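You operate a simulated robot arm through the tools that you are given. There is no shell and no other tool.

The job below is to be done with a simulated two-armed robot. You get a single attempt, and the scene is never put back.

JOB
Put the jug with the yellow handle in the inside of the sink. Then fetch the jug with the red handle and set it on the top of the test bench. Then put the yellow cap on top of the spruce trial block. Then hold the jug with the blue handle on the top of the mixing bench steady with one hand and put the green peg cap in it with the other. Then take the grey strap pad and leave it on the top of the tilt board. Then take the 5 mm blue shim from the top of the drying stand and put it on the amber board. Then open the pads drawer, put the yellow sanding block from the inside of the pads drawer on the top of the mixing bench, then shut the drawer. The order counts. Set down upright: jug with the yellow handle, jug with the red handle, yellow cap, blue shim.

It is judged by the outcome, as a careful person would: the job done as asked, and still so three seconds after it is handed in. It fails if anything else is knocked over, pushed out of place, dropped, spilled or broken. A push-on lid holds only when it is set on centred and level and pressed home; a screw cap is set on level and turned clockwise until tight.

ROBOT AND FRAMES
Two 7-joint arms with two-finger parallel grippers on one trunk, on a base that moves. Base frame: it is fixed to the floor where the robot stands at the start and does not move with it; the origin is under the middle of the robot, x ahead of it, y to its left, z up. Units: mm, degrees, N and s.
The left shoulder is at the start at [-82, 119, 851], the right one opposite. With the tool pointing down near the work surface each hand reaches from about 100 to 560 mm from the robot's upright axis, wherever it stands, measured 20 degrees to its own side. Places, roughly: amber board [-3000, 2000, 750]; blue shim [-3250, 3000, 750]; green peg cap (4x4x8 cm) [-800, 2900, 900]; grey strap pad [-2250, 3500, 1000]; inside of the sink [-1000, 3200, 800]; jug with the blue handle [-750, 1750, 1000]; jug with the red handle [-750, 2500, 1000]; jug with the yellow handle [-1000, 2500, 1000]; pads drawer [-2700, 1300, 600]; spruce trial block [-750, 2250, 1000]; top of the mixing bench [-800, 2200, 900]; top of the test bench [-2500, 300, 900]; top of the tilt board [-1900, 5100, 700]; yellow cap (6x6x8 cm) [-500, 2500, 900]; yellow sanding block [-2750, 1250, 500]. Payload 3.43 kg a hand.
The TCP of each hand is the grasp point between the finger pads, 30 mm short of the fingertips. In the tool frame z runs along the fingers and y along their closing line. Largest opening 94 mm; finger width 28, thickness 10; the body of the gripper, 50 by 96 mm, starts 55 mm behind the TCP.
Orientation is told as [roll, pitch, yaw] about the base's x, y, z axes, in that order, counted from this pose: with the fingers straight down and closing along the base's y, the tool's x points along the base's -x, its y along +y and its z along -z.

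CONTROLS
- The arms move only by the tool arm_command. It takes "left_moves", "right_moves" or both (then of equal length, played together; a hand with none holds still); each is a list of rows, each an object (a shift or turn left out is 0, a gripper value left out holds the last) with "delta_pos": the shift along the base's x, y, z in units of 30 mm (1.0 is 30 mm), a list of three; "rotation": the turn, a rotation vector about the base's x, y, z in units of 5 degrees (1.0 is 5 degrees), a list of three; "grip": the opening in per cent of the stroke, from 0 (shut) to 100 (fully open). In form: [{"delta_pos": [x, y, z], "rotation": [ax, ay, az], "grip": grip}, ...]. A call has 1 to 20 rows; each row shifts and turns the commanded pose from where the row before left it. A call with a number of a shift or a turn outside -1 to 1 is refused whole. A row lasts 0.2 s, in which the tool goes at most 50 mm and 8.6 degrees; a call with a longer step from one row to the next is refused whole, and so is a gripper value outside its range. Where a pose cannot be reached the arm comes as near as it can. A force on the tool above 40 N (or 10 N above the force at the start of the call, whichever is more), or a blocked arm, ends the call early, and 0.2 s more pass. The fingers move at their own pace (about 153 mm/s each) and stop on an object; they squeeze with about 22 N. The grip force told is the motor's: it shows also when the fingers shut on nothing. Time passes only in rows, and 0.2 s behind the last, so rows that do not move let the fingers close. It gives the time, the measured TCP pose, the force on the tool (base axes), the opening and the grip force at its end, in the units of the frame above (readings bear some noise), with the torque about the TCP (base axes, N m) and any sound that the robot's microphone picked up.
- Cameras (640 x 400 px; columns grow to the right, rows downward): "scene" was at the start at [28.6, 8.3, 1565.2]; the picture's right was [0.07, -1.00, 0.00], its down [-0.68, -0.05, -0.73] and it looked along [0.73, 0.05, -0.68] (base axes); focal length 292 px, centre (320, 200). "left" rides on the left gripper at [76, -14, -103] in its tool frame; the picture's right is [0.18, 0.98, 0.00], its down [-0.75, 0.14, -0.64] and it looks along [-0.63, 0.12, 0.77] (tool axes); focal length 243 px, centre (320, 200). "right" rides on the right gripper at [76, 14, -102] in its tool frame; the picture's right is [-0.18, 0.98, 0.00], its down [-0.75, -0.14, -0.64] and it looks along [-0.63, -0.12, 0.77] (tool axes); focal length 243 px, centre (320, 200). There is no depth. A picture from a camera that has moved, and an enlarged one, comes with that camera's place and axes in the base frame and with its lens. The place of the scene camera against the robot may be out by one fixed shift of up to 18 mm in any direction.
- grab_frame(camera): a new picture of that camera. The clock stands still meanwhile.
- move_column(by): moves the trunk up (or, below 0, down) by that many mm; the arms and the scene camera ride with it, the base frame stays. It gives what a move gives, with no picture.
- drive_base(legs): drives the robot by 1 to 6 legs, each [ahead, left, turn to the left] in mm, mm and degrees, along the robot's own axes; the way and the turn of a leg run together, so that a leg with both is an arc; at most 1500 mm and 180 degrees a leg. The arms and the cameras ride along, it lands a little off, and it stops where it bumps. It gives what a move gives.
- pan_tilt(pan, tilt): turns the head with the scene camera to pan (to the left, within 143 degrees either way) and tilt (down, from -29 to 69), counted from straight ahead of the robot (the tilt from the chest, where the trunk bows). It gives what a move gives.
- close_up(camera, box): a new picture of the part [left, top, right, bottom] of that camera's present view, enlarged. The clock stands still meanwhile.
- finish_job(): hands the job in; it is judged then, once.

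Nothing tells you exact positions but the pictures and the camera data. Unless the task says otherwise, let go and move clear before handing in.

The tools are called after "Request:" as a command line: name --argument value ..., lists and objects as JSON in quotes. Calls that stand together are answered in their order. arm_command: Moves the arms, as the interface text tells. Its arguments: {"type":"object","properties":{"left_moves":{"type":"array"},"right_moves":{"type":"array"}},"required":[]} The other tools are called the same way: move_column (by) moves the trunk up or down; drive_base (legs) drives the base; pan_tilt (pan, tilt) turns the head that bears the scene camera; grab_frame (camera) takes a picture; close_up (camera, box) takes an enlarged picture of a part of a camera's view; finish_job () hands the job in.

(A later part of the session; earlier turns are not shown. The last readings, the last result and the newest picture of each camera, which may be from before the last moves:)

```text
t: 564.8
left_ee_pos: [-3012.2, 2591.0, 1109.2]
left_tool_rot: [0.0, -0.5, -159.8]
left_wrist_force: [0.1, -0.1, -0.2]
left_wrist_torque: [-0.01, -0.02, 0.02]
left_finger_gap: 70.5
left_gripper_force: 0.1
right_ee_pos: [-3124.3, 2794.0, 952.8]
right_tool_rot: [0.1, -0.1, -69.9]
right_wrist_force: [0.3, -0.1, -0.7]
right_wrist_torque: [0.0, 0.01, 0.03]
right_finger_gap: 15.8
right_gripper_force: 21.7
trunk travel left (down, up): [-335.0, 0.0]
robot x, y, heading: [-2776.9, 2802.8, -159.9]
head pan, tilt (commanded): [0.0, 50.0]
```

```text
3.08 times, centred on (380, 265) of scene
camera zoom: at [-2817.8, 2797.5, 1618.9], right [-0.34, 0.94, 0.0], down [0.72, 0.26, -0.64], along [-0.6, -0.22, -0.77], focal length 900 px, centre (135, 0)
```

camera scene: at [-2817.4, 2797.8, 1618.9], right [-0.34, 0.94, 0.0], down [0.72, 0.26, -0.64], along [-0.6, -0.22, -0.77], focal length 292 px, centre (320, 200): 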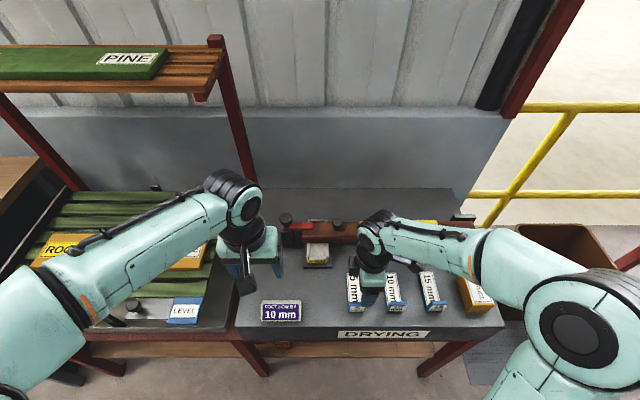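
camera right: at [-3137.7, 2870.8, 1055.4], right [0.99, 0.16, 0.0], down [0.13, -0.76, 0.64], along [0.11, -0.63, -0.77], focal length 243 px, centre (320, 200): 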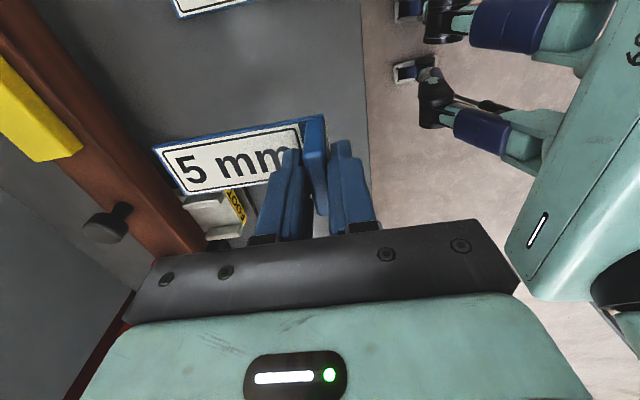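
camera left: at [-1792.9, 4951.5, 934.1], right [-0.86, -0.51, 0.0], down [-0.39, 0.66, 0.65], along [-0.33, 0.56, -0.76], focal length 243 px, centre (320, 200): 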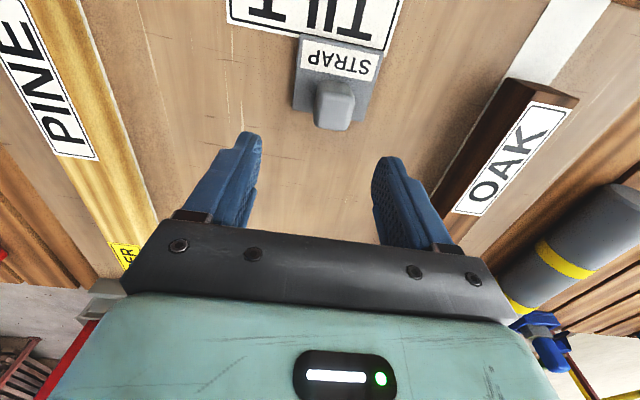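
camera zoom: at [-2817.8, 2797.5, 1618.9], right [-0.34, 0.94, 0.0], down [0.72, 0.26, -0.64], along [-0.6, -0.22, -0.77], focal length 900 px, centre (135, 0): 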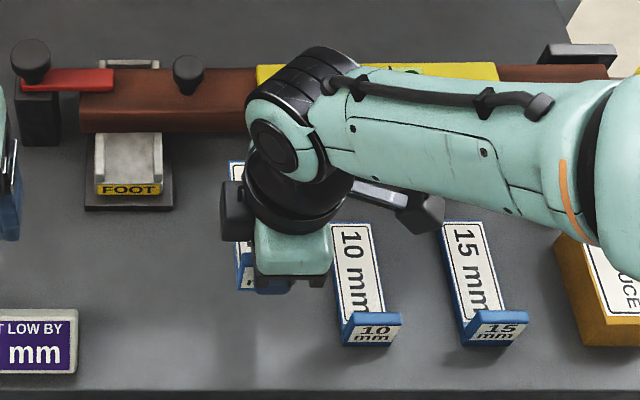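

The shim is lifted level. Raise, turn the wrist back to neutral (so its long side runs along the bench), back off and look at the amber board.

Request:
arm_command --right_moves '[{"delta_pos": [0, 0, 0.9]}, {"delta_pos": [0, 0, 0.9]}, {"delta_pos": [0.5, 0.2, 0.5]}, {"delta_pos": [0.5, 0.2, 0]}, {"delta_pos": [0.5, 0.2, 0]}, {"delta_pos": [0, 0, 0]}]'

Request:
drive_base --legs '[[-180, 0, 0], [0, 700, 0]]'

Request:
pan_tilt --pan 0 --tilt 30

Request:
grab_frame --camera "scene"

```text
t: 566.2
left_ee_pos: [-3012.7, 2592.1, 1110.3]
left_tool_rot: [-0.1, -0.5, -159.9]
left_wrist_force: [-0.7, -0.1, 0.9]
left_wrist_torque: [0.0, -0.02, -0.01]
left_finger_gap: 70.4
left_gripper_force: 0.1
right_ee_pos: [-3077.7, 2811.0, 1021.9]
right_tool_rot: [0.1, -0.2, -70.0]
right_wrist_force: [0.0, 0.2, -0.9]
right_wrist_torque: [0.01, -0.02, -0.02]
right_finger_gap: 15.6
right_gripper_force: 22.1
trunk travel left (down, up): [-335.0, 0.0]
robot x, y, heading: [-2777.8, 2805.6, -159.9]
head pan, tilt (commanded): [0.0, 50.0]
```

```text
t: 573.8
left_ee_pos: [-2609.5, 2014.6, 1110.7]
left_tool_rot: [-0.1, -0.3, -160.1]
left_wrist_force: [0.0, -0.1, 0.9]
left_wrist_torque: [0.01, -0.01, 0.02]
left_finger_gap: 70.5
left_gripper_force: 0.1
right_ee_pos: [-2675.9, 2232.8, 1021.4]
right_tool_rot: [0.2, -0.2, -70.0]
right_wrist_force: [-0.4, -1.2, -0.4]
right_wrist_torque: [0.01, 0.04, -0.05]
right_finger_gap: 15.8
right_gripper_force: 21.5
trunk travel left (down, up): [-335.0, 0.0]
robot x, y, heading: [-2374.9, 2226.9, -159.8]
head pan, tilt (commanded): [0.0, 50.0]
```

```text
t: 574.6
left_ee_pos: [-2609.5, 2015.1, 1109.3]
left_tool_rot: [-0.1, -0.5, -160.0]
left_wrist_force: [0.0, -0.9, -0.1]
left_wrist_torque: [0.0, 0.02, 0.02]
left_finger_gap: 70.6
left_gripper_force: 0.1
right_ee_pos: [-2674.9, 2233.2, 1020.2]
right_tool_rot: [0.0, -0.2, -70.1]
right_wrist_force: [-0.4, -0.2, 0.0]
right_wrist_torque: [0.02, -0.04, 0.0]
right_finger_gap: 15.7
right_gripper_force: 21.9
trunk travel left (down, up): [-335.0, 0.0]
robot x, y, heading: [-2372.8, 2226.7, -160.0]
head pan, tilt (commanded): [0.0, 30.0]
```

```text
taken
camera scene: at [-2426.4, 2214.6, 1648.4], right [-0.34, 0.94, 0.0], down [0.47, 0.17, -0.87], along [-0.81, -0.3, -0.5], focal length 292 px, centre (320, 200)
```

scene: 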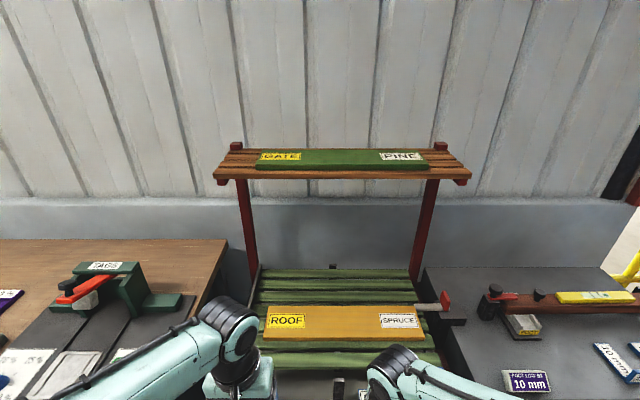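

The amber board's top is at z≈825, centre about (-3045, 2068), ~495×124 mm. I'll rotate the shim so its length runs along the board, then drive in.

Request:
arm_command --right_moves '[{"rotation": [0, 0, -1]}, {"rotation": [0, 0, -1]}, {"rotation": [0, 0, -1]}, {"rotation": [0, 0, -1]}, {"rotation": [0, 0, -1]}, {"rotation": [0, 0, -1]}, {"rotation": [0, 0, -1]}, {"rotation": [0, 0, -1]}, {"rotation": [0, 0, -1]}, {"rotation": [0, 0, -1]}, {"rotation": [0, 0, -1]}, {"rotation": [0, 0, -1]}, {"rotation": [0, 0, -1]}, {"rotation": [0, 0, -1]}, {"rotation": [0, 0, -1]}, {"rotation": [0, 0, -1]}, {"rotation": [0, 0, -1]}, {"rotation": [0, 0, -1]}, {"delta_pos": [0, 0, 0]}]'

Request:
drive_base --legs '[[0, 75, 0], [202, 0, 0]]'

Request:
pan_tilt --pan -5 --tilt 50

Request:
grab_frame --camera "scene"

Request:
grab_frame --camera "right"

```text
t: 578.6
left_ee_pos: [-2608.2, 2014.1, 1109.0]
left_tool_rot: [-0.1, -0.5, -160.1]
left_wrist_force: [0.4, -0.2, 0.2]
left_wrist_torque: [0.01, -0.01, 0.01]
left_finger_gap: 70.5
left_gripper_force: 0.0
right_ee_pos: [-2675.0, 2233.3, 1020.3]
right_tool_rot: [0.1, -0.1, -160.1]
right_wrist_force: [-0.1, 1.2, -1.2]
right_wrist_torque: [0.01, 0.0, -0.01]
right_finger_gap: 15.9
right_gripper_force: 22.7
trunk travel left (down, up): [-335.0, 0.0]
robot x, y, heading: [-2370.7, 2228.8, -159.9]
head pan, tilt (commanded): [0.0, 30.0]
```

```text
t: 581.1
left_ee_pos: [-2769.0, 1875.7, 1111.0]
left_tool_rot: [-0.1, -0.5, -160.1]
left_wrist_force: [0.3, 1.1, 0.0]
left_wrist_torque: [0.01, 0.05, 0.0]
left_finger_gap: 70.6
left_gripper_force: 0.0
right_ee_pos: [-2833.4, 2095.2, 1020.9]
right_tool_rot: [0.1, -0.1, -160.1]
right_wrist_force: [0.2, 0.2, -0.4]
right_wrist_torque: [-0.02, -0.04, -0.01]
right_finger_gap: 15.9
right_gripper_force: 21.9
trunk travel left (down, up): [-335.0, 0.0]
robot x, y, heading: [-2532.0, 2088.4, -159.9]
head pan, tilt (commanded): [0.0, 30.0]
```

```text
t: 582.0
left_ee_pos: [-2770.4, 1875.7, 1109.5]
left_tool_rot: [0.0, -0.5, -160.0]
left_wrist_force: [0.4, 1.2, -0.1]
left_wrist_torque: [0.0, 0.0, -0.03]
left_finger_gap: 70.7
left_gripper_force: 0.0
right_ee_pos: [-2835.1, 2095.3, 1020.1]
right_tool_rot: [0.1, -0.1, -160.1]
right_wrist_force: [0.2, -0.3, 0.3]
right_wrist_torque: [0.01, 0.02, 0.0]
right_finger_gap: 15.7
right_gripper_force: 21.8
trunk travel left (down, up): [-335.0, 0.0]
robot x, y, heading: [-2530.7, 2088.6, -159.9]
head pan, tilt (commanded): [-5.0, 50.0]
```

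```text
taken
camera scene: at [-2576.4, 2087.8, 1619.0], right [-0.26, 0.97, 0.0], down [0.74, 0.2, -0.64], along [-0.62, -0.17, -0.77], focal length 292 px, centre (320, 200)
```

scene: 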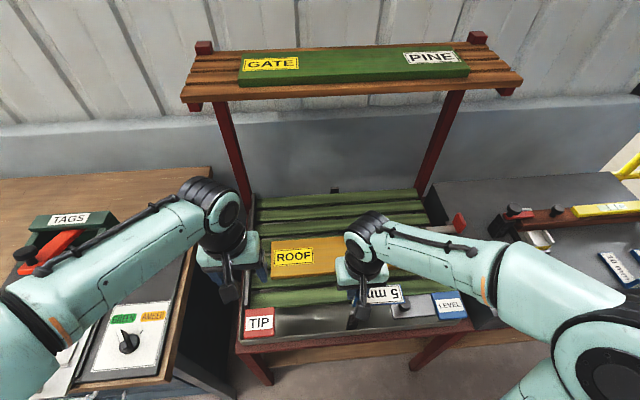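

```text
taken
camera right: at [-2758.2, 2108.5, 1123.5], right [0.16, -0.99, 0.0], down [-0.76, -0.12, 0.64], along [-0.63, -0.1, -0.77], focal length 243 px, centre (320, 200)
```

right: 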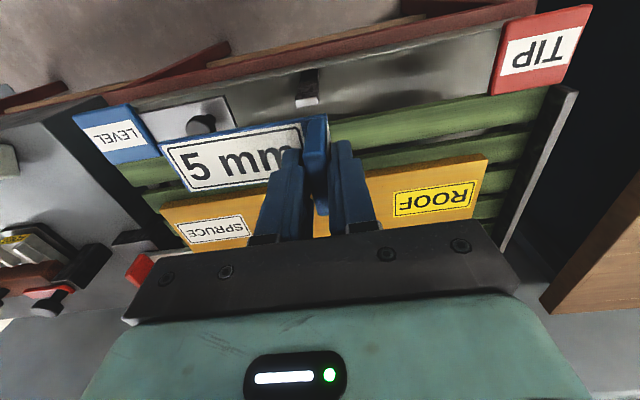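

Board position confirmed from the hand camera. Extend the right hand over the board's middle.

Request:
arm_command --right_moves '[{"delta_pos": [-0.895, -0.319, 0]}, {"delta_pos": [-0.895, -0.319, 0]}, {"delta_pos": [-0.895, -0.319, 0]}, {"delta_pos": [-0.895, -0.319, 0]}, {"delta_pos": [-0.895, -0.319, 0]}, {"delta_pos": [-0.895, -0.319, 0]}, {"delta_pos": [-0.895, -0.319, 0]}, {"delta_pos": [0, 0, -0.7]}, {"delta_pos": [0, 0, -0.7]}, {"delta_pos": [0, 0, -0.7]}, {"delta_pos": [0, 0, 0]}]'

Request:
grab_frame --camera "right"

Request:
close_up --camera "scene" --box '[230, 180, 480, 340]'

```text
t: 584.4
left_ee_pos: [-2769.4, 1876.0, 1110.8]
left_tool_rot: [-0.1, -0.6, -160.2]
left_wrist_force: [0.0, -0.7, 0.0]
left_wrist_torque: [0.01, 0.02, -0.04]
left_finger_gap: 70.5
left_gripper_force: 0.1
right_ee_pos: [-3022.7, 2026.5, 958.4]
right_tool_rot: [0.1, -0.2, -160.2]
right_wrist_force: [-0.1, 0.3, -0.5]
right_wrist_torque: [-0.03, 0.01, 0.0]
right_finger_gap: 15.8
right_gripper_force: 21.7
trunk travel left (down, up): [-335.0, 0.0]
robot x, y, heading: [-2533.1, 2093.4, -160.1]
head pan, tilt (commanded): [-5.0, 50.0]
```

```text
taken
camera right: at [-2947.1, 2039.9, 1061.2], right [0.16, -0.99, 0.0], down [-0.76, -0.12, 0.64], along [-0.63, -0.1, -0.77], focal length 243 px, centre (320, 200)
```

right: 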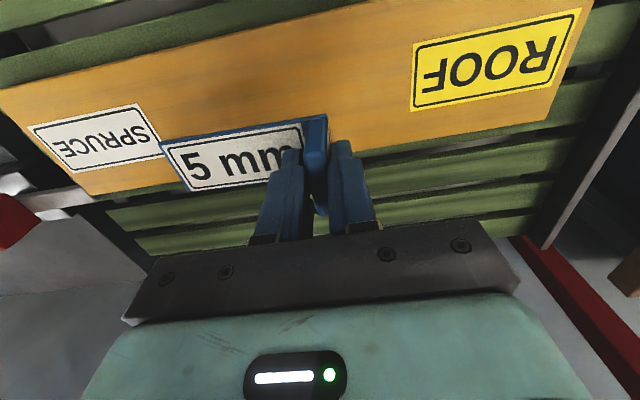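

```text
2.50 times, centred on (355, 260) of scene
camera zoom: at [-2576.3, 2087.9, 1618.9], right [-0.26, 0.97, 0.0], down [0.74, 0.2, -0.64], along [-0.62, -0.16, -0.77], focal length 731 px, centre (232, 50)
```

zoom: 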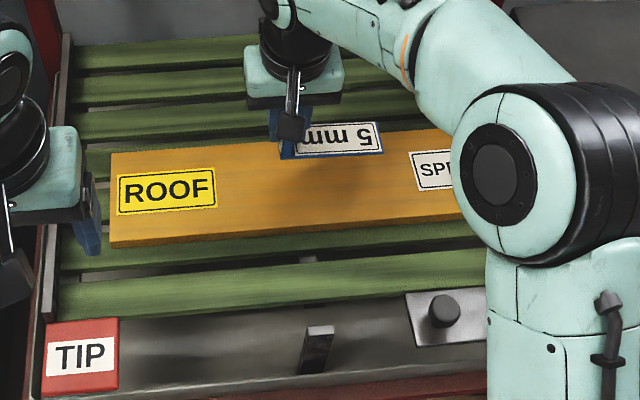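

The shim is centred over the board. Lower slowly.

Request:
arm_command --right_moves '[{"delta_pos": [0.07, 0.03, -0.7]}, {"delta_pos": [0, 0, -0.7]}, {"delta_pos": [0, 0, -0.6]}, {"delta_pos": [0, 0, -0.4]}, {"delta_pos": [0, 0, 0]}]'

Request:
grab_frame --camera "right"

Request:
close_up --camera "scene" --box '[230, 180, 480, 340]'

```text
t: 585.6
left_ee_pos: [-2770.2, 1876.8, 1109.6]
left_tool_rot: [-0.2, -0.6, -160.2]
left_wrist_force: [0.1, -0.6, -0.7]
left_wrist_torque: [0.0, 0.0, -0.02]
left_finger_gap: 70.4
left_gripper_force: 0.1
right_ee_pos: [-3019.6, 2029.2, 885.5]
right_tool_rot: [0.0, -0.1, -160.1]
right_wrist_force: [-0.6, 0.0, -0.9]
right_wrist_torque: [0.0, -0.01, 0.0]
right_finger_gap: 15.7
right_gripper_force: 22.2
trunk travel left (down, up): [-335.0, 0.0]
robot x, y, heading: [-2533.4, 2090.8, -160.2]
head pan, tilt (commanded): [-5.0, 50.0]
```

```text
taken
camera right: at [-2943.5, 2041.8, 989.0], right [0.16, -0.99, 0.0], down [-0.76, -0.12, 0.64], along [-0.63, -0.1, -0.77], focal length 243 px, centre (320, 200)
```

right: 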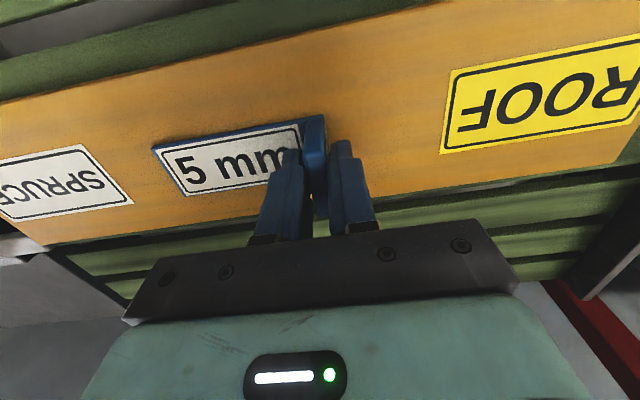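

```text
2.50 times, centred on (355, 260) of scene
camera zoom: at [-2576.4, 2087.8, 1618.9], right [-0.26, 0.97, 0.0], down [0.74, 0.2, -0.64], along [-0.62, -0.16, -0.77], focal length 731 px, centre (232, 50)
```

zoom: 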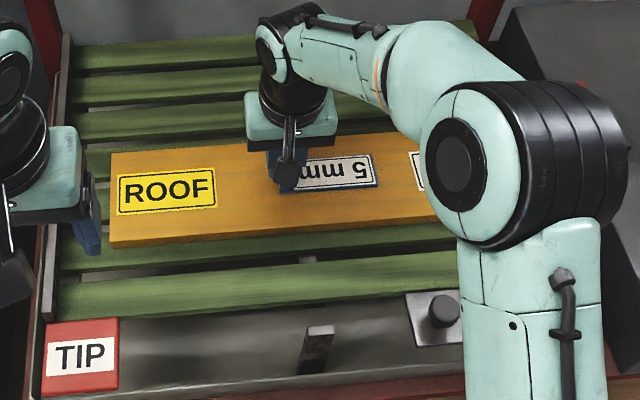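

Request:
arm_command --right_moves '[{"delta_pos": [0, 0, -0.15]}, {"delta_pos": [0, 0, -0.15]}, {"delta_pos": [0, 0, 0]}]'

Request:
arm_command --right_moves '[{"delta_pos": [0, 0, -0.12]}, {"delta_pos": [0, 0, 0]}]'

Request:
arm_command --right_moves '[{"delta_pos": [0, 0, -0.12]}, {"delta_pos": [0, 0, 0]}]'

```text
t: 586.4
left_ee_pos: [-2769.2, 1876.6, 1111.3]
left_tool_rot: [0.0, -0.6, -160.2]
left_wrist_force: [0.1, -0.3, 0.0]
left_wrist_torque: [0.01, 0.01, -0.02]
left_finger_gap: 70.5
left_gripper_force: 0.1
right_ee_pos: [-3022.0, 2028.5, 879.6]
right_tool_rot: [0.1, -0.4, -160.1]
right_wrist_force: [-1.0, -2.2, 17.2]
right_wrist_torque: [-0.04, 0.08, -0.03]
right_finger_gap: 15.9
right_gripper_force: 22.4
trunk travel left (down, up): [-335.0, 0.0]
robot x, y, heading: [-2536.7, 2090.4, -160.3]
head pan, tilt (commanded): [-5.0, 50.0]
```

```text
t: 587.0
left_ee_pos: [-2768.9, 1875.9, 1110.4]
left_tool_rot: [-0.1, -0.6, -160.2]
left_wrist_force: [0.3, 0.2, -0.3]
left_wrist_torque: [0.03, 0.03, -0.03]
left_finger_gap: 70.5
left_gripper_force: 0.1
right_ee_pos: [-3020.7, 2030.3, 873.3]
right_tool_rot: [0.2, -0.2, -160.1]
right_wrist_force: [1.1, -1.4, 18.0]
right_wrist_torque: [0.05, 0.02, 0.03]
right_finger_gap: 15.7
right_gripper_force: 22.1
trunk travel left (down, up): [-335.0, 0.0]
robot x, y, heading: [-2534.3, 2088.2, -160.2]
head pan, tilt (commanded): [-5.0, 50.0]
```

```text
t: 587.6
left_ee_pos: [-2769.8, 1877.1, 1110.4]
left_tool_rot: [-0.2, -0.6, -160.2]
left_wrist_force: [0.1, -0.1, 0.2]
left_wrist_torque: [-0.01, 0.01, 0.03]
left_finger_gap: 70.5
left_gripper_force: 0.1
right_ee_pos: [-3020.7, 2028.9, 868.5]
right_tool_rot: [0.0, -0.2, -160.1]
right_wrist_force: [1.9, -1.7, 17.6]
right_wrist_torque: [0.04, 0.03, 0.0]
right_finger_gap: 15.8
right_gripper_force: 22.4
trunk travel left (down, up): [-335.0, 0.0]
robot x, y, heading: [-2530.7, 2089.3, -160.0]
head pan, tilt (commanded): [-5.0, 50.0]
```

The shim is down on the board (the fingers slid a bit on the tab). Ease the pressure and then open.

Request:
arm_command --right_moves '[{"delta_pos": [0, 0, 0.06]}, {"delta_pos": [0, 0, 0]}]'

Request:
arm_command --right_moves '[{"delta_pos": [0, 0, 0], "grip": 22}, {"delta_pos": [0, 0, 0.05], "grip": 30}, {"delta_pos": [0, 0, 0], "grip": 40}, {"delta_pos": [0, 0, 0]}]'

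Request:
grab_frame --camera "right"

```text
t: 588.2
left_ee_pos: [-2770.3, 1877.0, 1111.7]
left_tool_rot: [-0.2, -0.5, -160.2]
left_wrist_force: [-0.1, 0.1, -0.1]
left_wrist_torque: [-0.02, -0.02, -0.03]
left_finger_gap: 70.3
left_gripper_force: 0.0
right_ee_pos: [-3022.2, 2031.1, 870.0]
right_tool_rot: [0.0, 0.1, -160.3]
right_wrist_force: [-0.5, 0.3, 0.1]
right_wrist_torque: [0.01, 0.01, 0.03]
right_finger_gap: 15.7
right_gripper_force: 21.7
trunk travel left (down, up): [-335.0, 0.0]
robot x, y, heading: [-2535.0, 2091.1, -160.0]
head pan, tilt (commanded): [-5.0, 50.0]
```

```text
t: 589.2
left_ee_pos: [-2769.8, 1876.5, 1109.5]
left_tool_rot: [-0.1, -0.5, -160.2]
left_wrist_force: [0.9, -0.1, -0.8]
left_wrist_torque: [0.03, -0.01, 0.03]
left_finger_gap: 70.5
left_gripper_force: 0.1
right_ee_pos: [-3023.2, 2029.4, 872.7]
right_tool_rot: [0.2, -0.1, -160.1]
right_wrist_force: [-0.3, 0.5, 0.8]
right_wrist_torque: [0.01, 0.02, -0.01]
right_finger_gap: 37.5
right_gripper_force: 0.0
trunk travel left (down, up): [-335.0, 0.0]
robot x, y, heading: [-2534.6, 2087.6, -160.0]
head pan, tilt (commanded): [-5.0, 50.0]
```

```text
taken
camera right: at [-2945.1, 2042.1, 975.5], right [0.16, -0.99, 0.0], down [-0.76, -0.12, 0.64], along [-0.63, -0.1, -0.77], focal length 243 px, centre (320, 200)
```

right: 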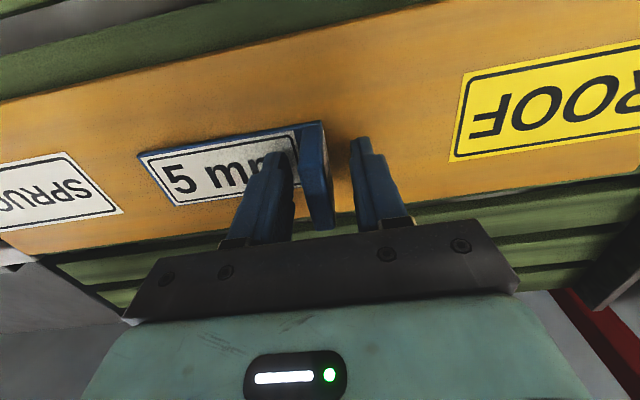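

Released. Open a bit more and rise straight up, then check.

Request:
arm_command --right_moves '[{"delta_pos": [0, 0, 0], "grip": 55}, {"delta_pos": [0, 0, 0.3]}, {"delta_pos": [0, 0, 0.6]}, {"delta_pos": [0, 0, 1]}, {"delta_pos": [0, 0, 1]}, {"delta_pos": [0, 0, 1]}, {"delta_pos": [0, 0, 0]}]'

Request:
grab_frame --camera "right"

Request:
close_up --camera "scene" --box '[230, 180, 480, 340]'

```text
t: 590.8
left_ee_pos: [-2770.2, 1876.8, 1110.8]
left_tool_rot: [0.0, -0.5, -160.3]
left_wrist_force: [0.1, -1.4, -0.8]
left_wrist_torque: [0.02, -0.01, -0.03]
left_finger_gap: 70.1
left_gripper_force: 0.0
right_ee_pos: [-3021.3, 2027.4, 991.3]
right_tool_rot: [0.1, -0.1, -160.1]
right_wrist_force: [1.2, 0.3, -0.2]
right_wrist_torque: [0.02, -0.01, -0.01]
right_finger_gap: 51.5
right_gripper_force: 0.2
trunk travel left (down, up): [-335.0, 0.0]
robot x, y, heading: [-2535.6, 2086.0, -160.0]
head pan, tilt (commanded): [-5.0, 50.0]
```

```text
taken
camera right: at [-2943.8, 2041.1, 1093.4], right [0.16, -0.99, 0.0], down [-0.76, -0.12, 0.64], along [-0.63, -0.1, -0.77], focal length 243 px, centre (320, 200)
```

right: 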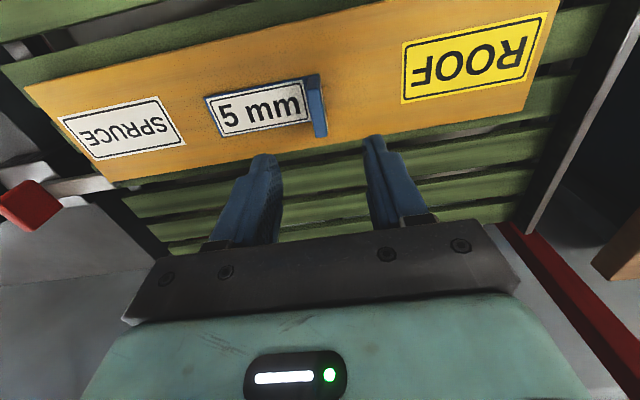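

```text
2.50 times, centred on (355, 260) of scene
camera zoom: at [-2576.6, 2087.8, 1618.9], right [-0.26, 0.97, 0.0], down [0.74, 0.2, -0.64], along [-0.62, -0.16, -0.77], focal length 731 px, centre (232, 50)
```

zoom: 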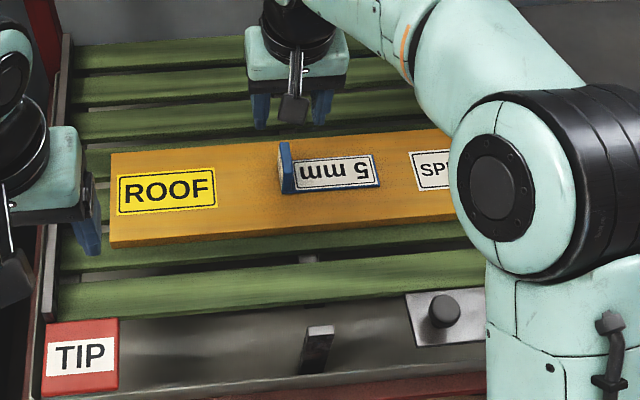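

The 5 mm shim stands upright on the amber board. Retract, back off and go look at the drawer cabinet.

Request:
arm_command --right_moves '[{"delta_pos": [0.895, 0.324, 0.5]}, {"delta_pos": [0.895, 0.324, 0.5]}, {"delta_pos": [0.895, 0.324, 0.5]}, {"delta_pos": [0.895, 0.324, 0.5]}, {"delta_pos": [0.895, 0.324, 0.5]}, {"delta_pos": [0.895, 0.324, 0.5]}, {"delta_pos": [0.895, 0.324, 0.5]}, {"delta_pos": [0, 0, 0]}]'

Request:
drive_base --legs '[[-450, 0, 0], [0, 700, 0]]'

Request:
pan_tilt --pan 0 --tilt 45

Request:
grab_frame --camera "scene"

```text
t: 592.6
left_ee_pos: [-2771.1, 1875.7, 1110.8]
left_tool_rot: [-0.1, -0.5, -160.3]
left_wrist_force: [-0.5, 0.6, 0.0]
left_wrist_torque: [0.03, 0.04, 0.03]
left_finger_gap: 70.3
left_gripper_force: 0.0
right_ee_pos: [-2833.2, 2097.5, 1093.6]
right_tool_rot: [0.0, 0.0, -160.1]
right_wrist_force: [-0.4, 0.5, -1.4]
right_wrist_torque: [0.01, -0.01, 0.01]
right_finger_gap: 51.9
right_gripper_force: 0.1
trunk travel left (down, up): [-335.0, 0.0]
robot x, y, heading: [-2534.4, 2085.2, -160.2]
head pan, tilt (commanded): [-5.0, 50.0]
```

```text
t: 601.5
left_ee_pos: [-2107.2, 1374.4, 1111.0]
left_tool_rot: [-0.1, -0.4, -160.2]
left_wrist_force: [-0.1, 0.1, 0.6]
left_wrist_torque: [0.0, -0.03, 0.0]
left_finger_gap: 70.8
left_gripper_force: 0.1
right_ee_pos: [-2169.9, 1595.4, 1094.2]
right_tool_rot: [0.1, -0.1, -160.1]
right_wrist_force: [0.7, 0.5, 0.1]
right_wrist_torque: [-0.02, -0.01, -0.03]
right_finger_gap: 51.3
right_gripper_force: 0.1
trunk travel left (down, up): [-335.0, 0.0]
robot x, y, heading: [-1867.0, 1587.6, -159.9]
head pan, tilt (commanded): [-5.0, 50.0]
```

```text
t: 602.1
left_ee_pos: [-2107.5, 1372.9, 1110.4]
left_tool_rot: [-0.1, -0.4, -160.2]
left_wrist_force: [-0.2, 0.0, 1.4]
left_wrist_torque: [0.0, 0.01, -0.01]
left_finger_gap: 70.8
left_gripper_force: 0.1
right_ee_pos: [-2170.3, 1596.0, 1093.9]
right_tool_rot: [0.1, -0.1, -160.2]
right_wrist_force: [0.5, -1.2, 0.2]
right_wrist_torque: [0.0, 0.0, 0.01]
right_finger_gap: 51.9
right_gripper_force: 0.1
trunk travel left (down, up): [-335.0, 0.0]
robot x, y, heading: [-1867.8, 1586.8, -160.0]
head pan, tilt (commanded): [0.0, 45.0]
```

```text
taken
camera scene: at [-1915.7, 1577.6, 1625.8], right [-0.34, 0.94, 0.0], down [0.67, 0.24, -0.71], along [-0.66, -0.24, -0.71], focal length 292 px, centre (320, 200)
```

scene: 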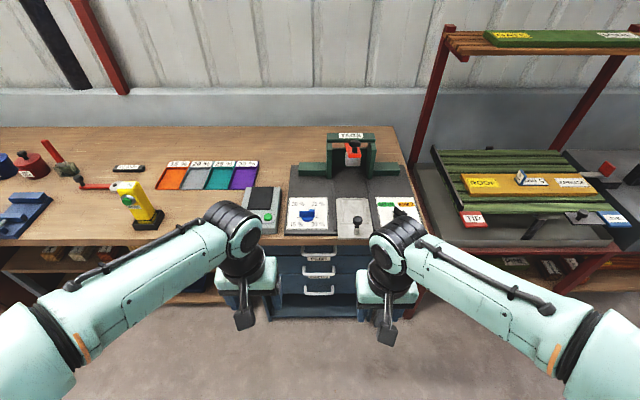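

Request:
close_up --camera "scene" --box '[240, 190, 440, 340]'

Request:
grab_frame --camera "right"

Request:
grab_frame --camera "left"

```text
2.67 times, centred on (340, 265) of scene
camera zoom: at [-1915.7, 1577.6, 1625.8], right [-0.34, 0.94, 0.0], down [0.67, 0.24, -0.71], along [-0.66, -0.24, -0.71], focal length 780 px, centre (267, 27)
```

zoom: 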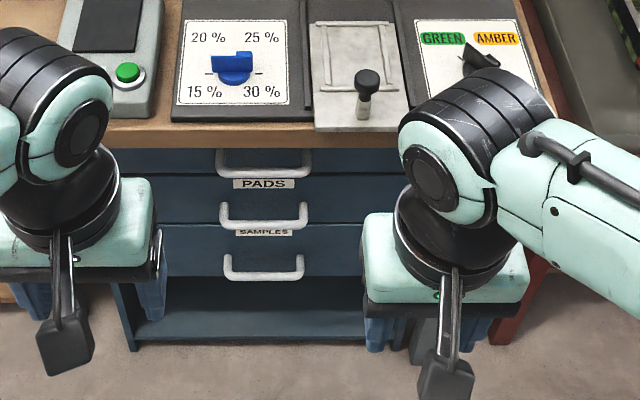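

```text
taken
camera right: at [-2093.6, 1609.0, 1196.9], right [0.16, -0.99, 0.0], down [-0.76, -0.12, 0.64], along [-0.63, -0.1, -0.77], focal length 243 px, centre (320, 200)
```

right: 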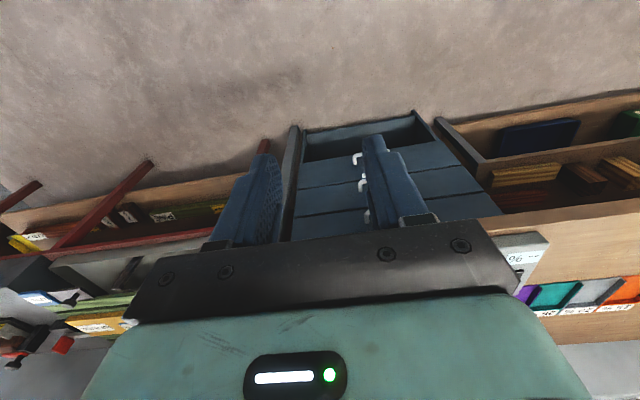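

```text
taken
camera left: at [-2040.0, 1414.4, 1211.8], right [0.51, -0.86, 0.0], down [-0.66, -0.39, 0.65], along [-0.56, -0.33, -0.76], focal length 243 px, centre (320, 200)
```

left: 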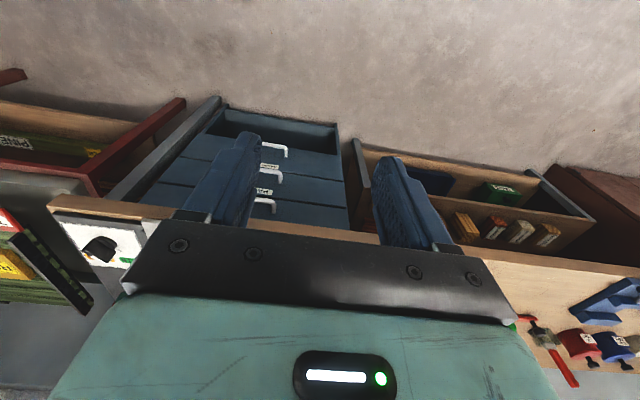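

Request:
close_up --camera "scene" --box '[300, 235, 370, 310]'

Request:
close_up --camera "left" --box '[180, 90, 360, 220]'

Request:
close_up --camera "right" --box '[280, 90, 480, 230]'

```text
5.33 times, centred on (335, 272) of scene
camera zoom: at [-1915.7, 1577.6, 1625.8], right [-0.34, 0.94, 0.0], down [0.67, 0.24, -0.71], along [-0.66, -0.24, -0.71], focal length 1560 px, centre (240, -187)
```

zoom: 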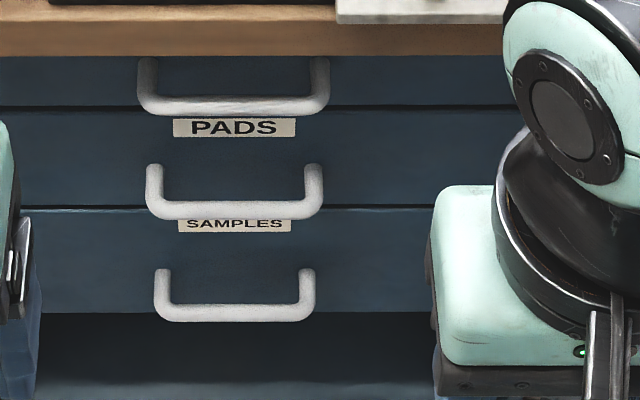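

```text
3.08 times, centred on (270, 155) of left
camera zoom: at [-2040.0, 1414.4, 1211.8], right [0.51, -0.86, 0.0], down [-0.66, -0.39, 0.65], along [-0.56, -0.33, -0.76], focal length 746 px, centre (474, 338)
```

zoom: 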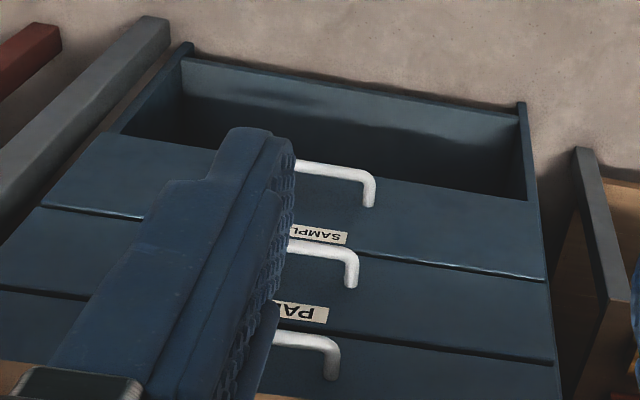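

```text
2.86 times, centred on (380, 160) of right
camera zoom: at [-2093.6, 1609.0, 1196.9], right [0.16, -0.99, 0.0], down [-0.76, -0.12, 0.64], along [-0.63, -0.1, -0.77], focal length 693 px, centre (149, 314)
```

zoom: 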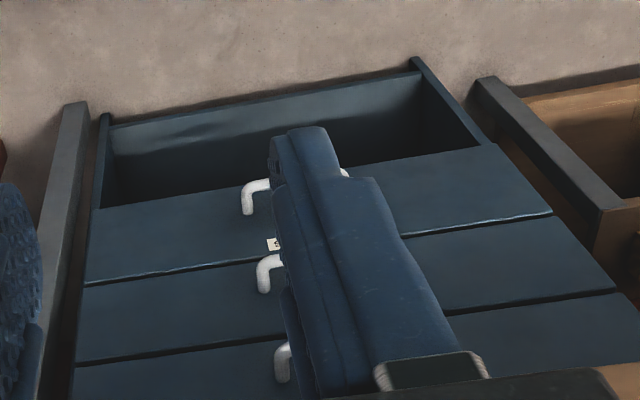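

The PADS label sits at the top of the middle drawer's face, so the middle drawer (and its handle) is the one to open. I'll lower the trunk and back off for a flatter view of the drawer front and handle.

Request:
move_column --by -280

Request:
drive_base --legs '[[-300, 0, 0]]'

Request:
pan_tilt --pan 0 --tilt 35

Request:
grab_frame --camera "scene"

Request:
close_up --camera "scene" --box '[240, 130, 420, 270]'

```text
t: 605.0
left_ee_pos: [-2107.3, 1373.8, 829.6]
left_tool_rot: [-0.1, -0.5, -160.1]
left_wrist_force: [0.6, -0.6, 0.4]
left_wrist_torque: [0.0, -0.01, -0.03]
left_finger_gap: 70.4
left_gripper_force: 0.0
right_ee_pos: [-2169.9, 1596.0, 814.1]
right_tool_rot: [0.1, -0.1, -160.1]
right_wrist_force: [0.9, -0.2, 0.0]
right_wrist_torque: [0.03, 0.0, 0.02]
right_finger_gap: 51.7
right_gripper_force: 0.0
trunk travel left (down, up): [-55.0, 280.0]
robot x, y, heading: [-1874.8, 1587.1, -160.1]
head pan, tilt (commanded): [0.0, 45.0]
```

```text
t: 607.0
left_ee_pos: [-1824.1, 1476.8, 829.9]
left_tool_rot: [-0.1, -0.5, -160.5]
left_wrist_force: [-0.4, 0.2, 0.3]
left_wrist_torque: [-0.03, 0.0, 0.01]
left_finger_gap: 70.4
left_gripper_force: 0.0
right_ee_pos: [-1885.0, 1699.9, 813.5]
right_tool_rot: [0.1, -0.1, -160.6]
right_wrist_force: [0.4, -1.2, -0.4]
right_wrist_torque: [0.03, -0.03, 0.0]
right_finger_gap: 51.6
right_gripper_force: 0.1
trunk travel left (down, up): [-55.0, 280.0]
robot x, y, heading: [-1584.5, 1693.0, -160.6]
head pan, tilt (commanded): [0.0, 45.0]
```

```text
t: 607.7
left_ee_pos: [-1824.2, 1477.2, 830.8]
left_tool_rot: [-0.1, -0.5, -160.5]
left_wrist_force: [0.8, -0.1, -0.7]
left_wrist_torque: [0.02, -0.01, 0.04]
left_finger_gap: 70.3
left_gripper_force: 0.1
right_ee_pos: [-1884.7, 1699.4, 815.0]
right_tool_rot: [0.1, -0.1, -160.5]
right_wrist_force: [0.1, 0.4, 0.3]
right_wrist_torque: [-0.01, 0.0, -0.02]
right_finger_gap: 51.9
right_gripper_force: 0.0
trunk travel left (down, up): [-55.0, 280.0]
robot x, y, heading: [-1584.2, 1689.7, -160.5]
head pan, tilt (commanded): [0.0, 35.0]
```

```text
taken
camera scene: at [-1672.5, 1665.1, 1349.2], right [-0.33, 0.94, 0.0], down [0.54, 0.19, -0.82], along [-0.77, -0.27, -0.57], focal length 292 px, centre (320, 200)
```

scene: 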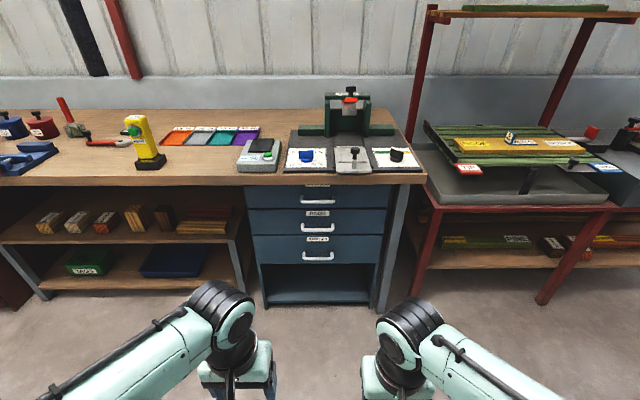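

```text
2.86 times, centred on (330, 200) of scene
camera zoom: at [-1672.5, 1665.1, 1349.2], right [-0.33, 0.94, 0.0], down [0.54, 0.19, -0.82], along [-0.77, -0.27, -0.57], focal length 836 px, centre (291, 200)
```

zoom: 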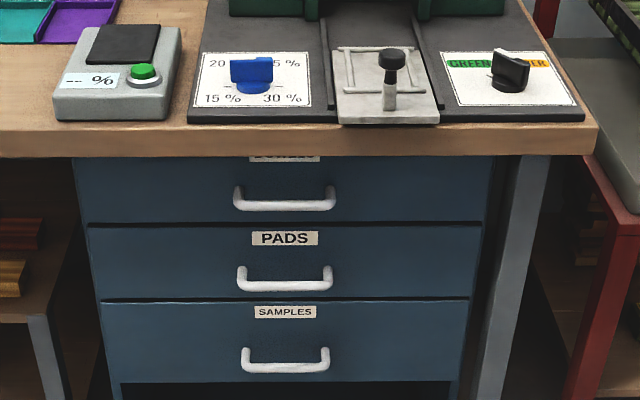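

The PADS drawer handle bar is at about (-2491, 1365, 593). I'll turn the right gripper so it can grip the horizontal bar (closing vertically), tilted about 50° forward to stay clear of the bench overhang.

Request:
arm_command --right_moves '[{"delta_pos": [-0.943, -0.334, -0.5], "rotation": [0, 0, 1]}, {"delta_pos": [-0.943, -0.334, -0.5], "rotation": [0, 0, 1]}, {"delta_pos": [-0.943, -0.334, -0.5], "rotation": [0, 0, 1]}, {"delta_pos": [-0.943, -0.334, -0.5], "rotation": [0, 0, 1]}, {"delta_pos": [0, 0, -0.5], "rotation": [0, 0, 1]}, {"delta_pos": [0, 0, -0.5], "rotation": [0, 0, 1]}, {"delta_pos": [0, 0, 0], "rotation": [0, 0, 1]}, {"delta_pos": [0, 0, 0], "rotation": [0, 0, 1]}, {"delta_pos": [0, 0, 0], "rotation": [0, 0, 1]}, {"delta_pos": [0, 0, 0], "rotation": [0, 0, 1]}, {"delta_pos": [0, 0, 0], "rotation": [0, 0, 1]}, {"delta_pos": [0, 0, 0], "rotation": [0, 0, 1]}, {"delta_pos": [0, 0, 0], "rotation": [0, 0, 1]}, {"delta_pos": [0, 0, 0], "rotation": [0, 0, 1]}, {"delta_pos": [0, 0, 0], "rotation": [0, 0, 1]}, {"delta_pos": [0, 0, 0], "rotation": [0, 0, 1]}, {"delta_pos": [0, 0, 0], "rotation": [0, 0, 1]}, {"delta_pos": [0, 0, 0], "rotation": [0, 0, 1]}, {"delta_pos": [0, 0, 0]}]'

Request:
arm_command --right_moves '[{"rotation": [-0.334, 0.943, 0]}, {"rotation": [-0.334, 0.943, 0]}, {"rotation": [-0.334, 0.943, 0]}, {"rotation": [-0.334, 0.943, 0]}, {"rotation": [-0.334, 0.943, 0]}, {"rotation": [-0.334, 0.943, 0]}, {"rotation": [-0.334, 0.943, 0]}, {"rotation": [-0.334, 0.943, 0]}, {"rotation": [-0.334, 0.943, 0]}, {"rotation": [-0.334, 0.943, 0]}, {"delta_pos": [0, 0, 0]}]'

Request:
grab_frame --camera "right"

Request:
grab_frame --camera "scene"

```text
t: 611.7
left_ee_pos: [-1823.3, 1476.3, 830.9]
left_tool_rot: [0.0, -0.5, -160.5]
left_wrist_force: [0.7, 0.4, -0.1]
left_wrist_torque: [-0.02, 0.0, -0.01]
left_finger_gap: 70.5
left_gripper_force: 0.0
right_ee_pos: [-1999.5, 1659.9, 724.7]
right_tool_rot: [0.1, -0.2, -70.4]
right_wrist_force: [0.5, -0.5, -0.6]
right_wrist_torque: [-0.02, -0.02, -0.02]
right_finger_gap: 51.6
right_gripper_force: 0.0
trunk travel left (down, up): [-55.0, 280.0]
robot x, y, heading: [-1584.1, 1688.7, -160.3]
head pan, tilt (commanded): [0.0, 35.0]
```

```text
t: 614.1
left_ee_pos: [-1823.3, 1477.4, 830.7]
left_tool_rot: [-0.2, -0.5, -160.5]
left_wrist_force: [0.6, -0.7, -0.3]
left_wrist_torque: [-0.02, 0.01, -0.01]
left_finger_gap: 70.5
left_gripper_force: 0.0
right_ee_pos: [-1999.0, 1659.2, 724.7]
right_tool_rot: [-50.0, -0.2, -70.4]
right_wrist_force: [0.6, 0.5, 0.0]
right_wrist_torque: [-0.02, -0.02, 0.0]
right_finger_gap: 51.8
right_gripper_force: 0.0
trunk travel left (down, up): [-55.0, 280.0]
robot x, y, heading: [-1587.9, 1687.7, -160.8]
head pan, tilt (commanded): [0.0, 35.0]
```

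```text
taken
camera right: at [-1941.2, 1761.4, 779.7], right [0.66, 0.04, -0.75], down [0.63, -0.57, 0.52], along [-0.41, -0.82, -0.4], focal length 243 px, centre (320, 200)
```

right: 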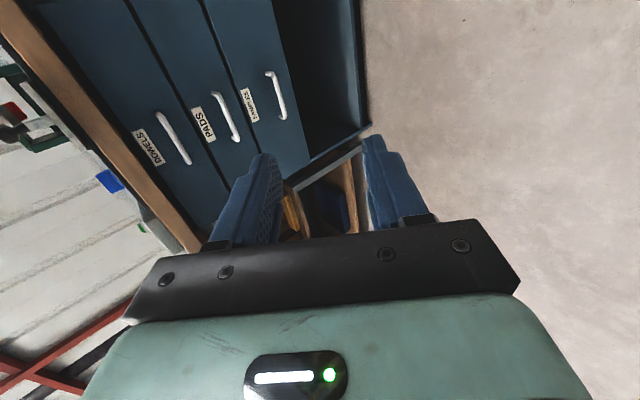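

```text
taken
camera scene: at [-1672.5, 1665.1, 1349.2], right [-0.33, 0.94, 0.0], down [0.54, 0.19, -0.82], along [-0.77, -0.27, -0.57], focal length 292 px, centre (320, 200)
```

scene: 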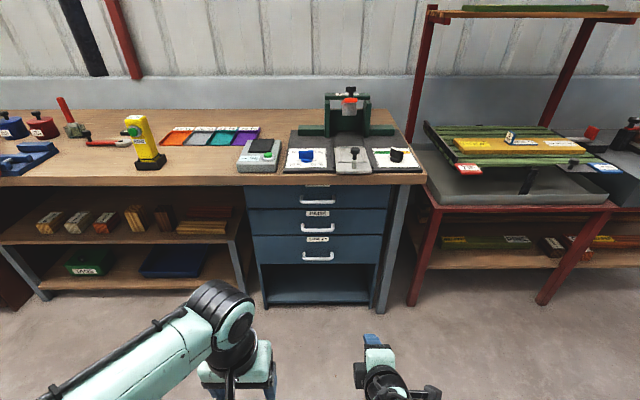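

The gripper orientation works, and the side view confirms the PADS handle at about (-2490, 1358, 592). Drive up so the hand is just in front of the handle.

Request:
drive_base --legs '[[0, 111, 0.6], [430, 0, 0]]'

Request:
grab_frame --camera "right"

Request:
pan_tilt --pan 0 --tilt 50

Request:
grab_frame --camera "scene"

```text
t: 618.0
left_ee_pos: [-2198.8, 1224.9, 830.6]
left_tool_rot: [-0.1, -0.4, -160.4]
left_wrist_force: [0.3, -0.1, -0.8]
left_wrist_torque: [0.01, 0.02, -0.02]
left_finger_gap: 70.3
left_gripper_force: 0.0
right_ee_pos: [-2374.9, 1408.8, 724.2]
right_tool_rot: [-49.8, 0.0, -70.4]
right_wrist_force: [0.0, 0.7, 0.0]
right_wrist_torque: [0.0, 0.0, 0.03]
right_finger_gap: 51.9
right_gripper_force: 0.1
trunk travel left (down, up): [-55.0, 280.0]
robot x, y, heading: [-1964.7, 1439.7, -160.4]
head pan, tilt (commanded): [0.0, 35.0]
```

```text
taken
camera right: at [-2316.8, 1509.6, 779.7], right [0.66, 0.04, -0.75], down [0.63, -0.58, 0.52], along [-0.41, -0.82, -0.4], focal length 243 px, centre (320, 200)
```

right: 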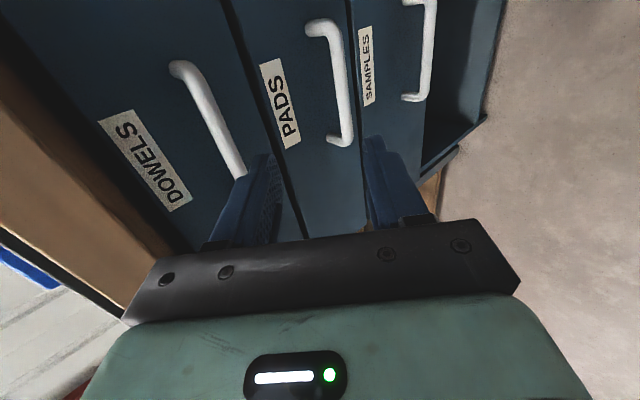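

```text
t: 618.8
left_ee_pos: [-2199.0, 1225.9, 830.1]
left_tool_rot: [-0.1, -0.5, -160.6]
left_wrist_force: [-0.3, 0.7, 0.7]
left_wrist_torque: [0.01, 0.04, 0.0]
left_finger_gap: 70.5
left_gripper_force: 0.1
right_ee_pos: [-2372.9, 1407.7, 725.1]
right_tool_rot: [-49.9, 0.0, -70.4]
right_wrist_force: [-0.2, 0.1, -0.9]
right_wrist_torque: [0.03, -0.01, -0.03]
right_finger_gap: 51.7
right_gripper_force: 0.0
trunk travel left (down, up): [-55.0, 280.0]
robot x, y, heading: [-1961.4, 1440.6, -160.8]
head pan, tilt (commanded): [0.0, 50.0]
```

```text
taken
camera scene: at [-2037.4, 1416.8, 1327.5], right [-0.33, 0.94, 0.0], down [0.72, 0.26, -0.64], along [-0.61, -0.21, -0.77], focal length 292 px, centre (320, 200)
```

scene: 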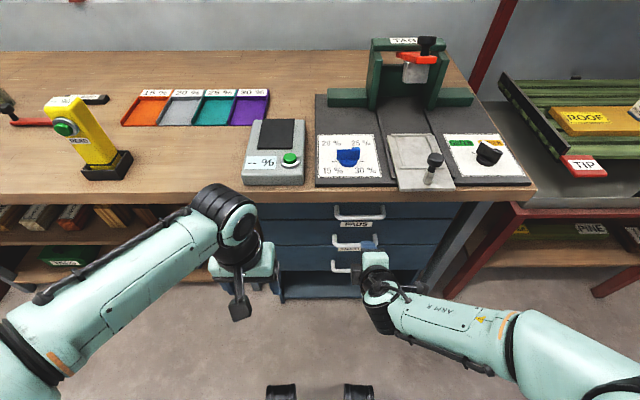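

Bar mid-point computed at (-2490, 1367, 592). Move to the pre-grasp point on the tool axis and check alignment.

Request:
arm_command --right_moves '[{"delta_pos": [-0.55, -0.193, -0.8], "grip": 42}, {"delta_pos": [-0.55, -0.193, -0.8]}, {"delta_pos": [-0.55, -0.193, -0.85]}, {"delta_pos": [0, 0, 0]}]'

Request:
grab_frame --camera "right"

Request:
close_up --camera "right" --box '[240, 60, 420, 240]'

```text
t: 619.8
left_ee_pos: [-2199.0, 1225.3, 830.4]
left_tool_rot: [-0.1, -0.5, -160.4]
left_wrist_force: [-0.8, 0.5, 0.0]
left_wrist_torque: [-0.02, 0.02, -0.03]
left_finger_gap: 70.4
left_gripper_force: 0.0
right_ee_pos: [-2421.7, 1390.1, 651.0]
right_tool_rot: [-50.2, 0.1, -70.5]
right_wrist_force: [-0.5, 0.6, -0.2]
right_wrist_torque: [0.0, -0.02, 0.02]
right_finger_gap: 39.5
right_gripper_force: 0.1
trunk travel left (down, up): [-55.0, 280.0]
robot x, y, heading: [-1963.0, 1437.0, -160.5]
head pan, tilt (commanded): [0.0, 50.0]
```

```text
taken
camera right: at [-2364.7, 1491.7, 706.1], right [0.66, 0.04, -0.75], down [0.63, -0.58, 0.52], along [-0.41, -0.82, -0.4], focal length 243 px, centre (320, 200)
```

right: 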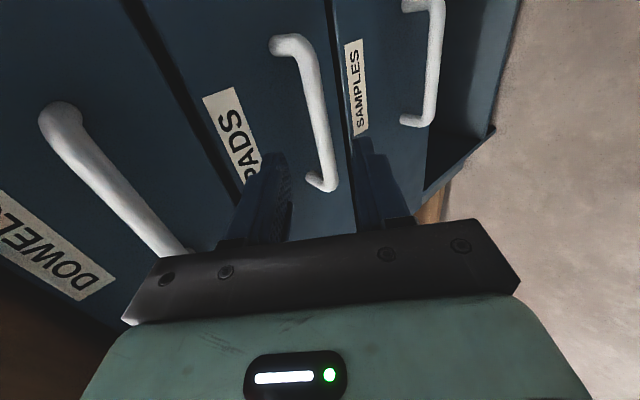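

```text
2.22 times, centred on (330, 150) of right
camera zoom: at [-2364.7, 1491.7, 706.1], right [0.66, 0.04, -0.75], down [0.63, -0.58, 0.52], along [-0.41, -0.82, -0.4], focal length 539 px, centre (298, 311)
```

zoom: 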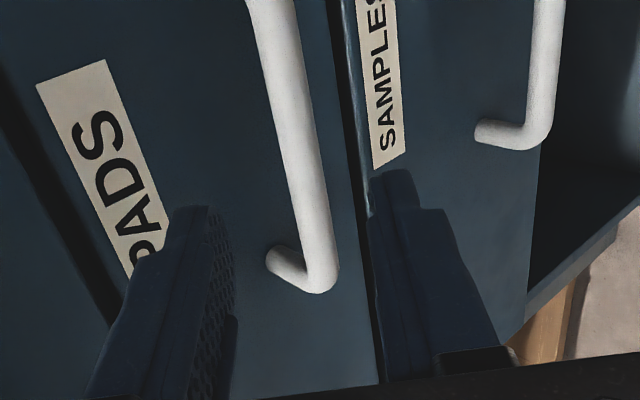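

The bar lies right on the tool axis. Narrow the opening a bit and advance 65 mm along the axis.

Request:
arm_command --right_moves '[{"delta_pos": [0, 0, 0], "grip": 34}, {"delta_pos": [-0.4, -0.142, -0.356]}, {"delta_pos": [-0.4, -0.142, -0.356]}, {"delta_pos": [-0.4, -0.142, -0.356]}, {"delta_pos": [-0.36, -0.128, -0.32]}, {"delta_pos": [0, 0, 0]}]'

Request:
grab_frame --camera "right"

Request:
close_up --camera "right" --box '[240, 60, 420, 240]'

```text
t: 621.2
left_ee_pos: [-2199.2, 1226.0, 830.4]
left_tool_rot: [-0.1, -0.4, -160.5]
left_wrist_force: [0.8, 0.1, -0.8]
left_wrist_torque: [0.0, -0.01, -0.01]
left_finger_gap: 70.6
left_gripper_force: 0.0
right_ee_pos: [-2468.4, 1373.2, 610.1]
right_tool_rot: [-49.9, 0.0, -70.5]
right_wrist_force: [0.1, -0.3, 0.6]
right_wrist_torque: [0.0, -0.02, -0.01]
right_finger_gap: 31.7
right_gripper_force: 0.1
trunk travel left (down, up): [-55.0, 280.0]
robot x, y, heading: [-1962.2, 1441.4, -160.4]
head pan, tilt (commanded): [0.0, 50.0]
```

```text
taken
camera right: at [-2411.3, 1474.9, 664.5], right [0.66, 0.04, -0.75], down [0.63, -0.58, 0.52], along [-0.41, -0.82, -0.4], focal length 243 px, centre (320, 200)
```

right: 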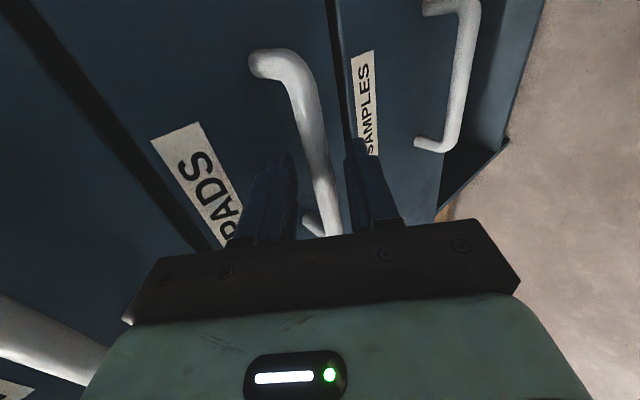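

```text
2.22 times, centred on (330, 150) of right
camera zoom: at [-2411.3, 1474.9, 664.5], right [0.66, 0.04, -0.75], down [0.63, -0.58, 0.52], along [-0.41, -0.82, -0.4], focal length 539 px, centre (298, 311)
```

zoom: 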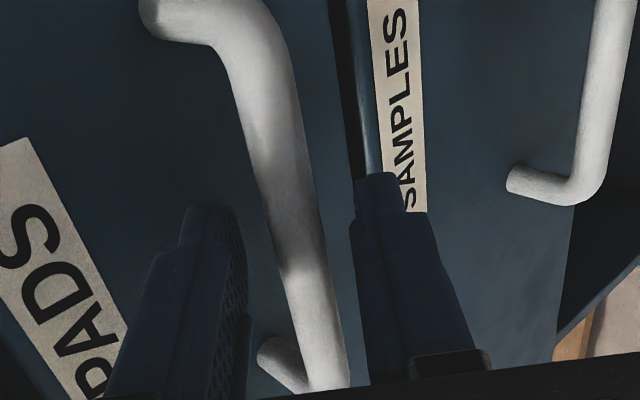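

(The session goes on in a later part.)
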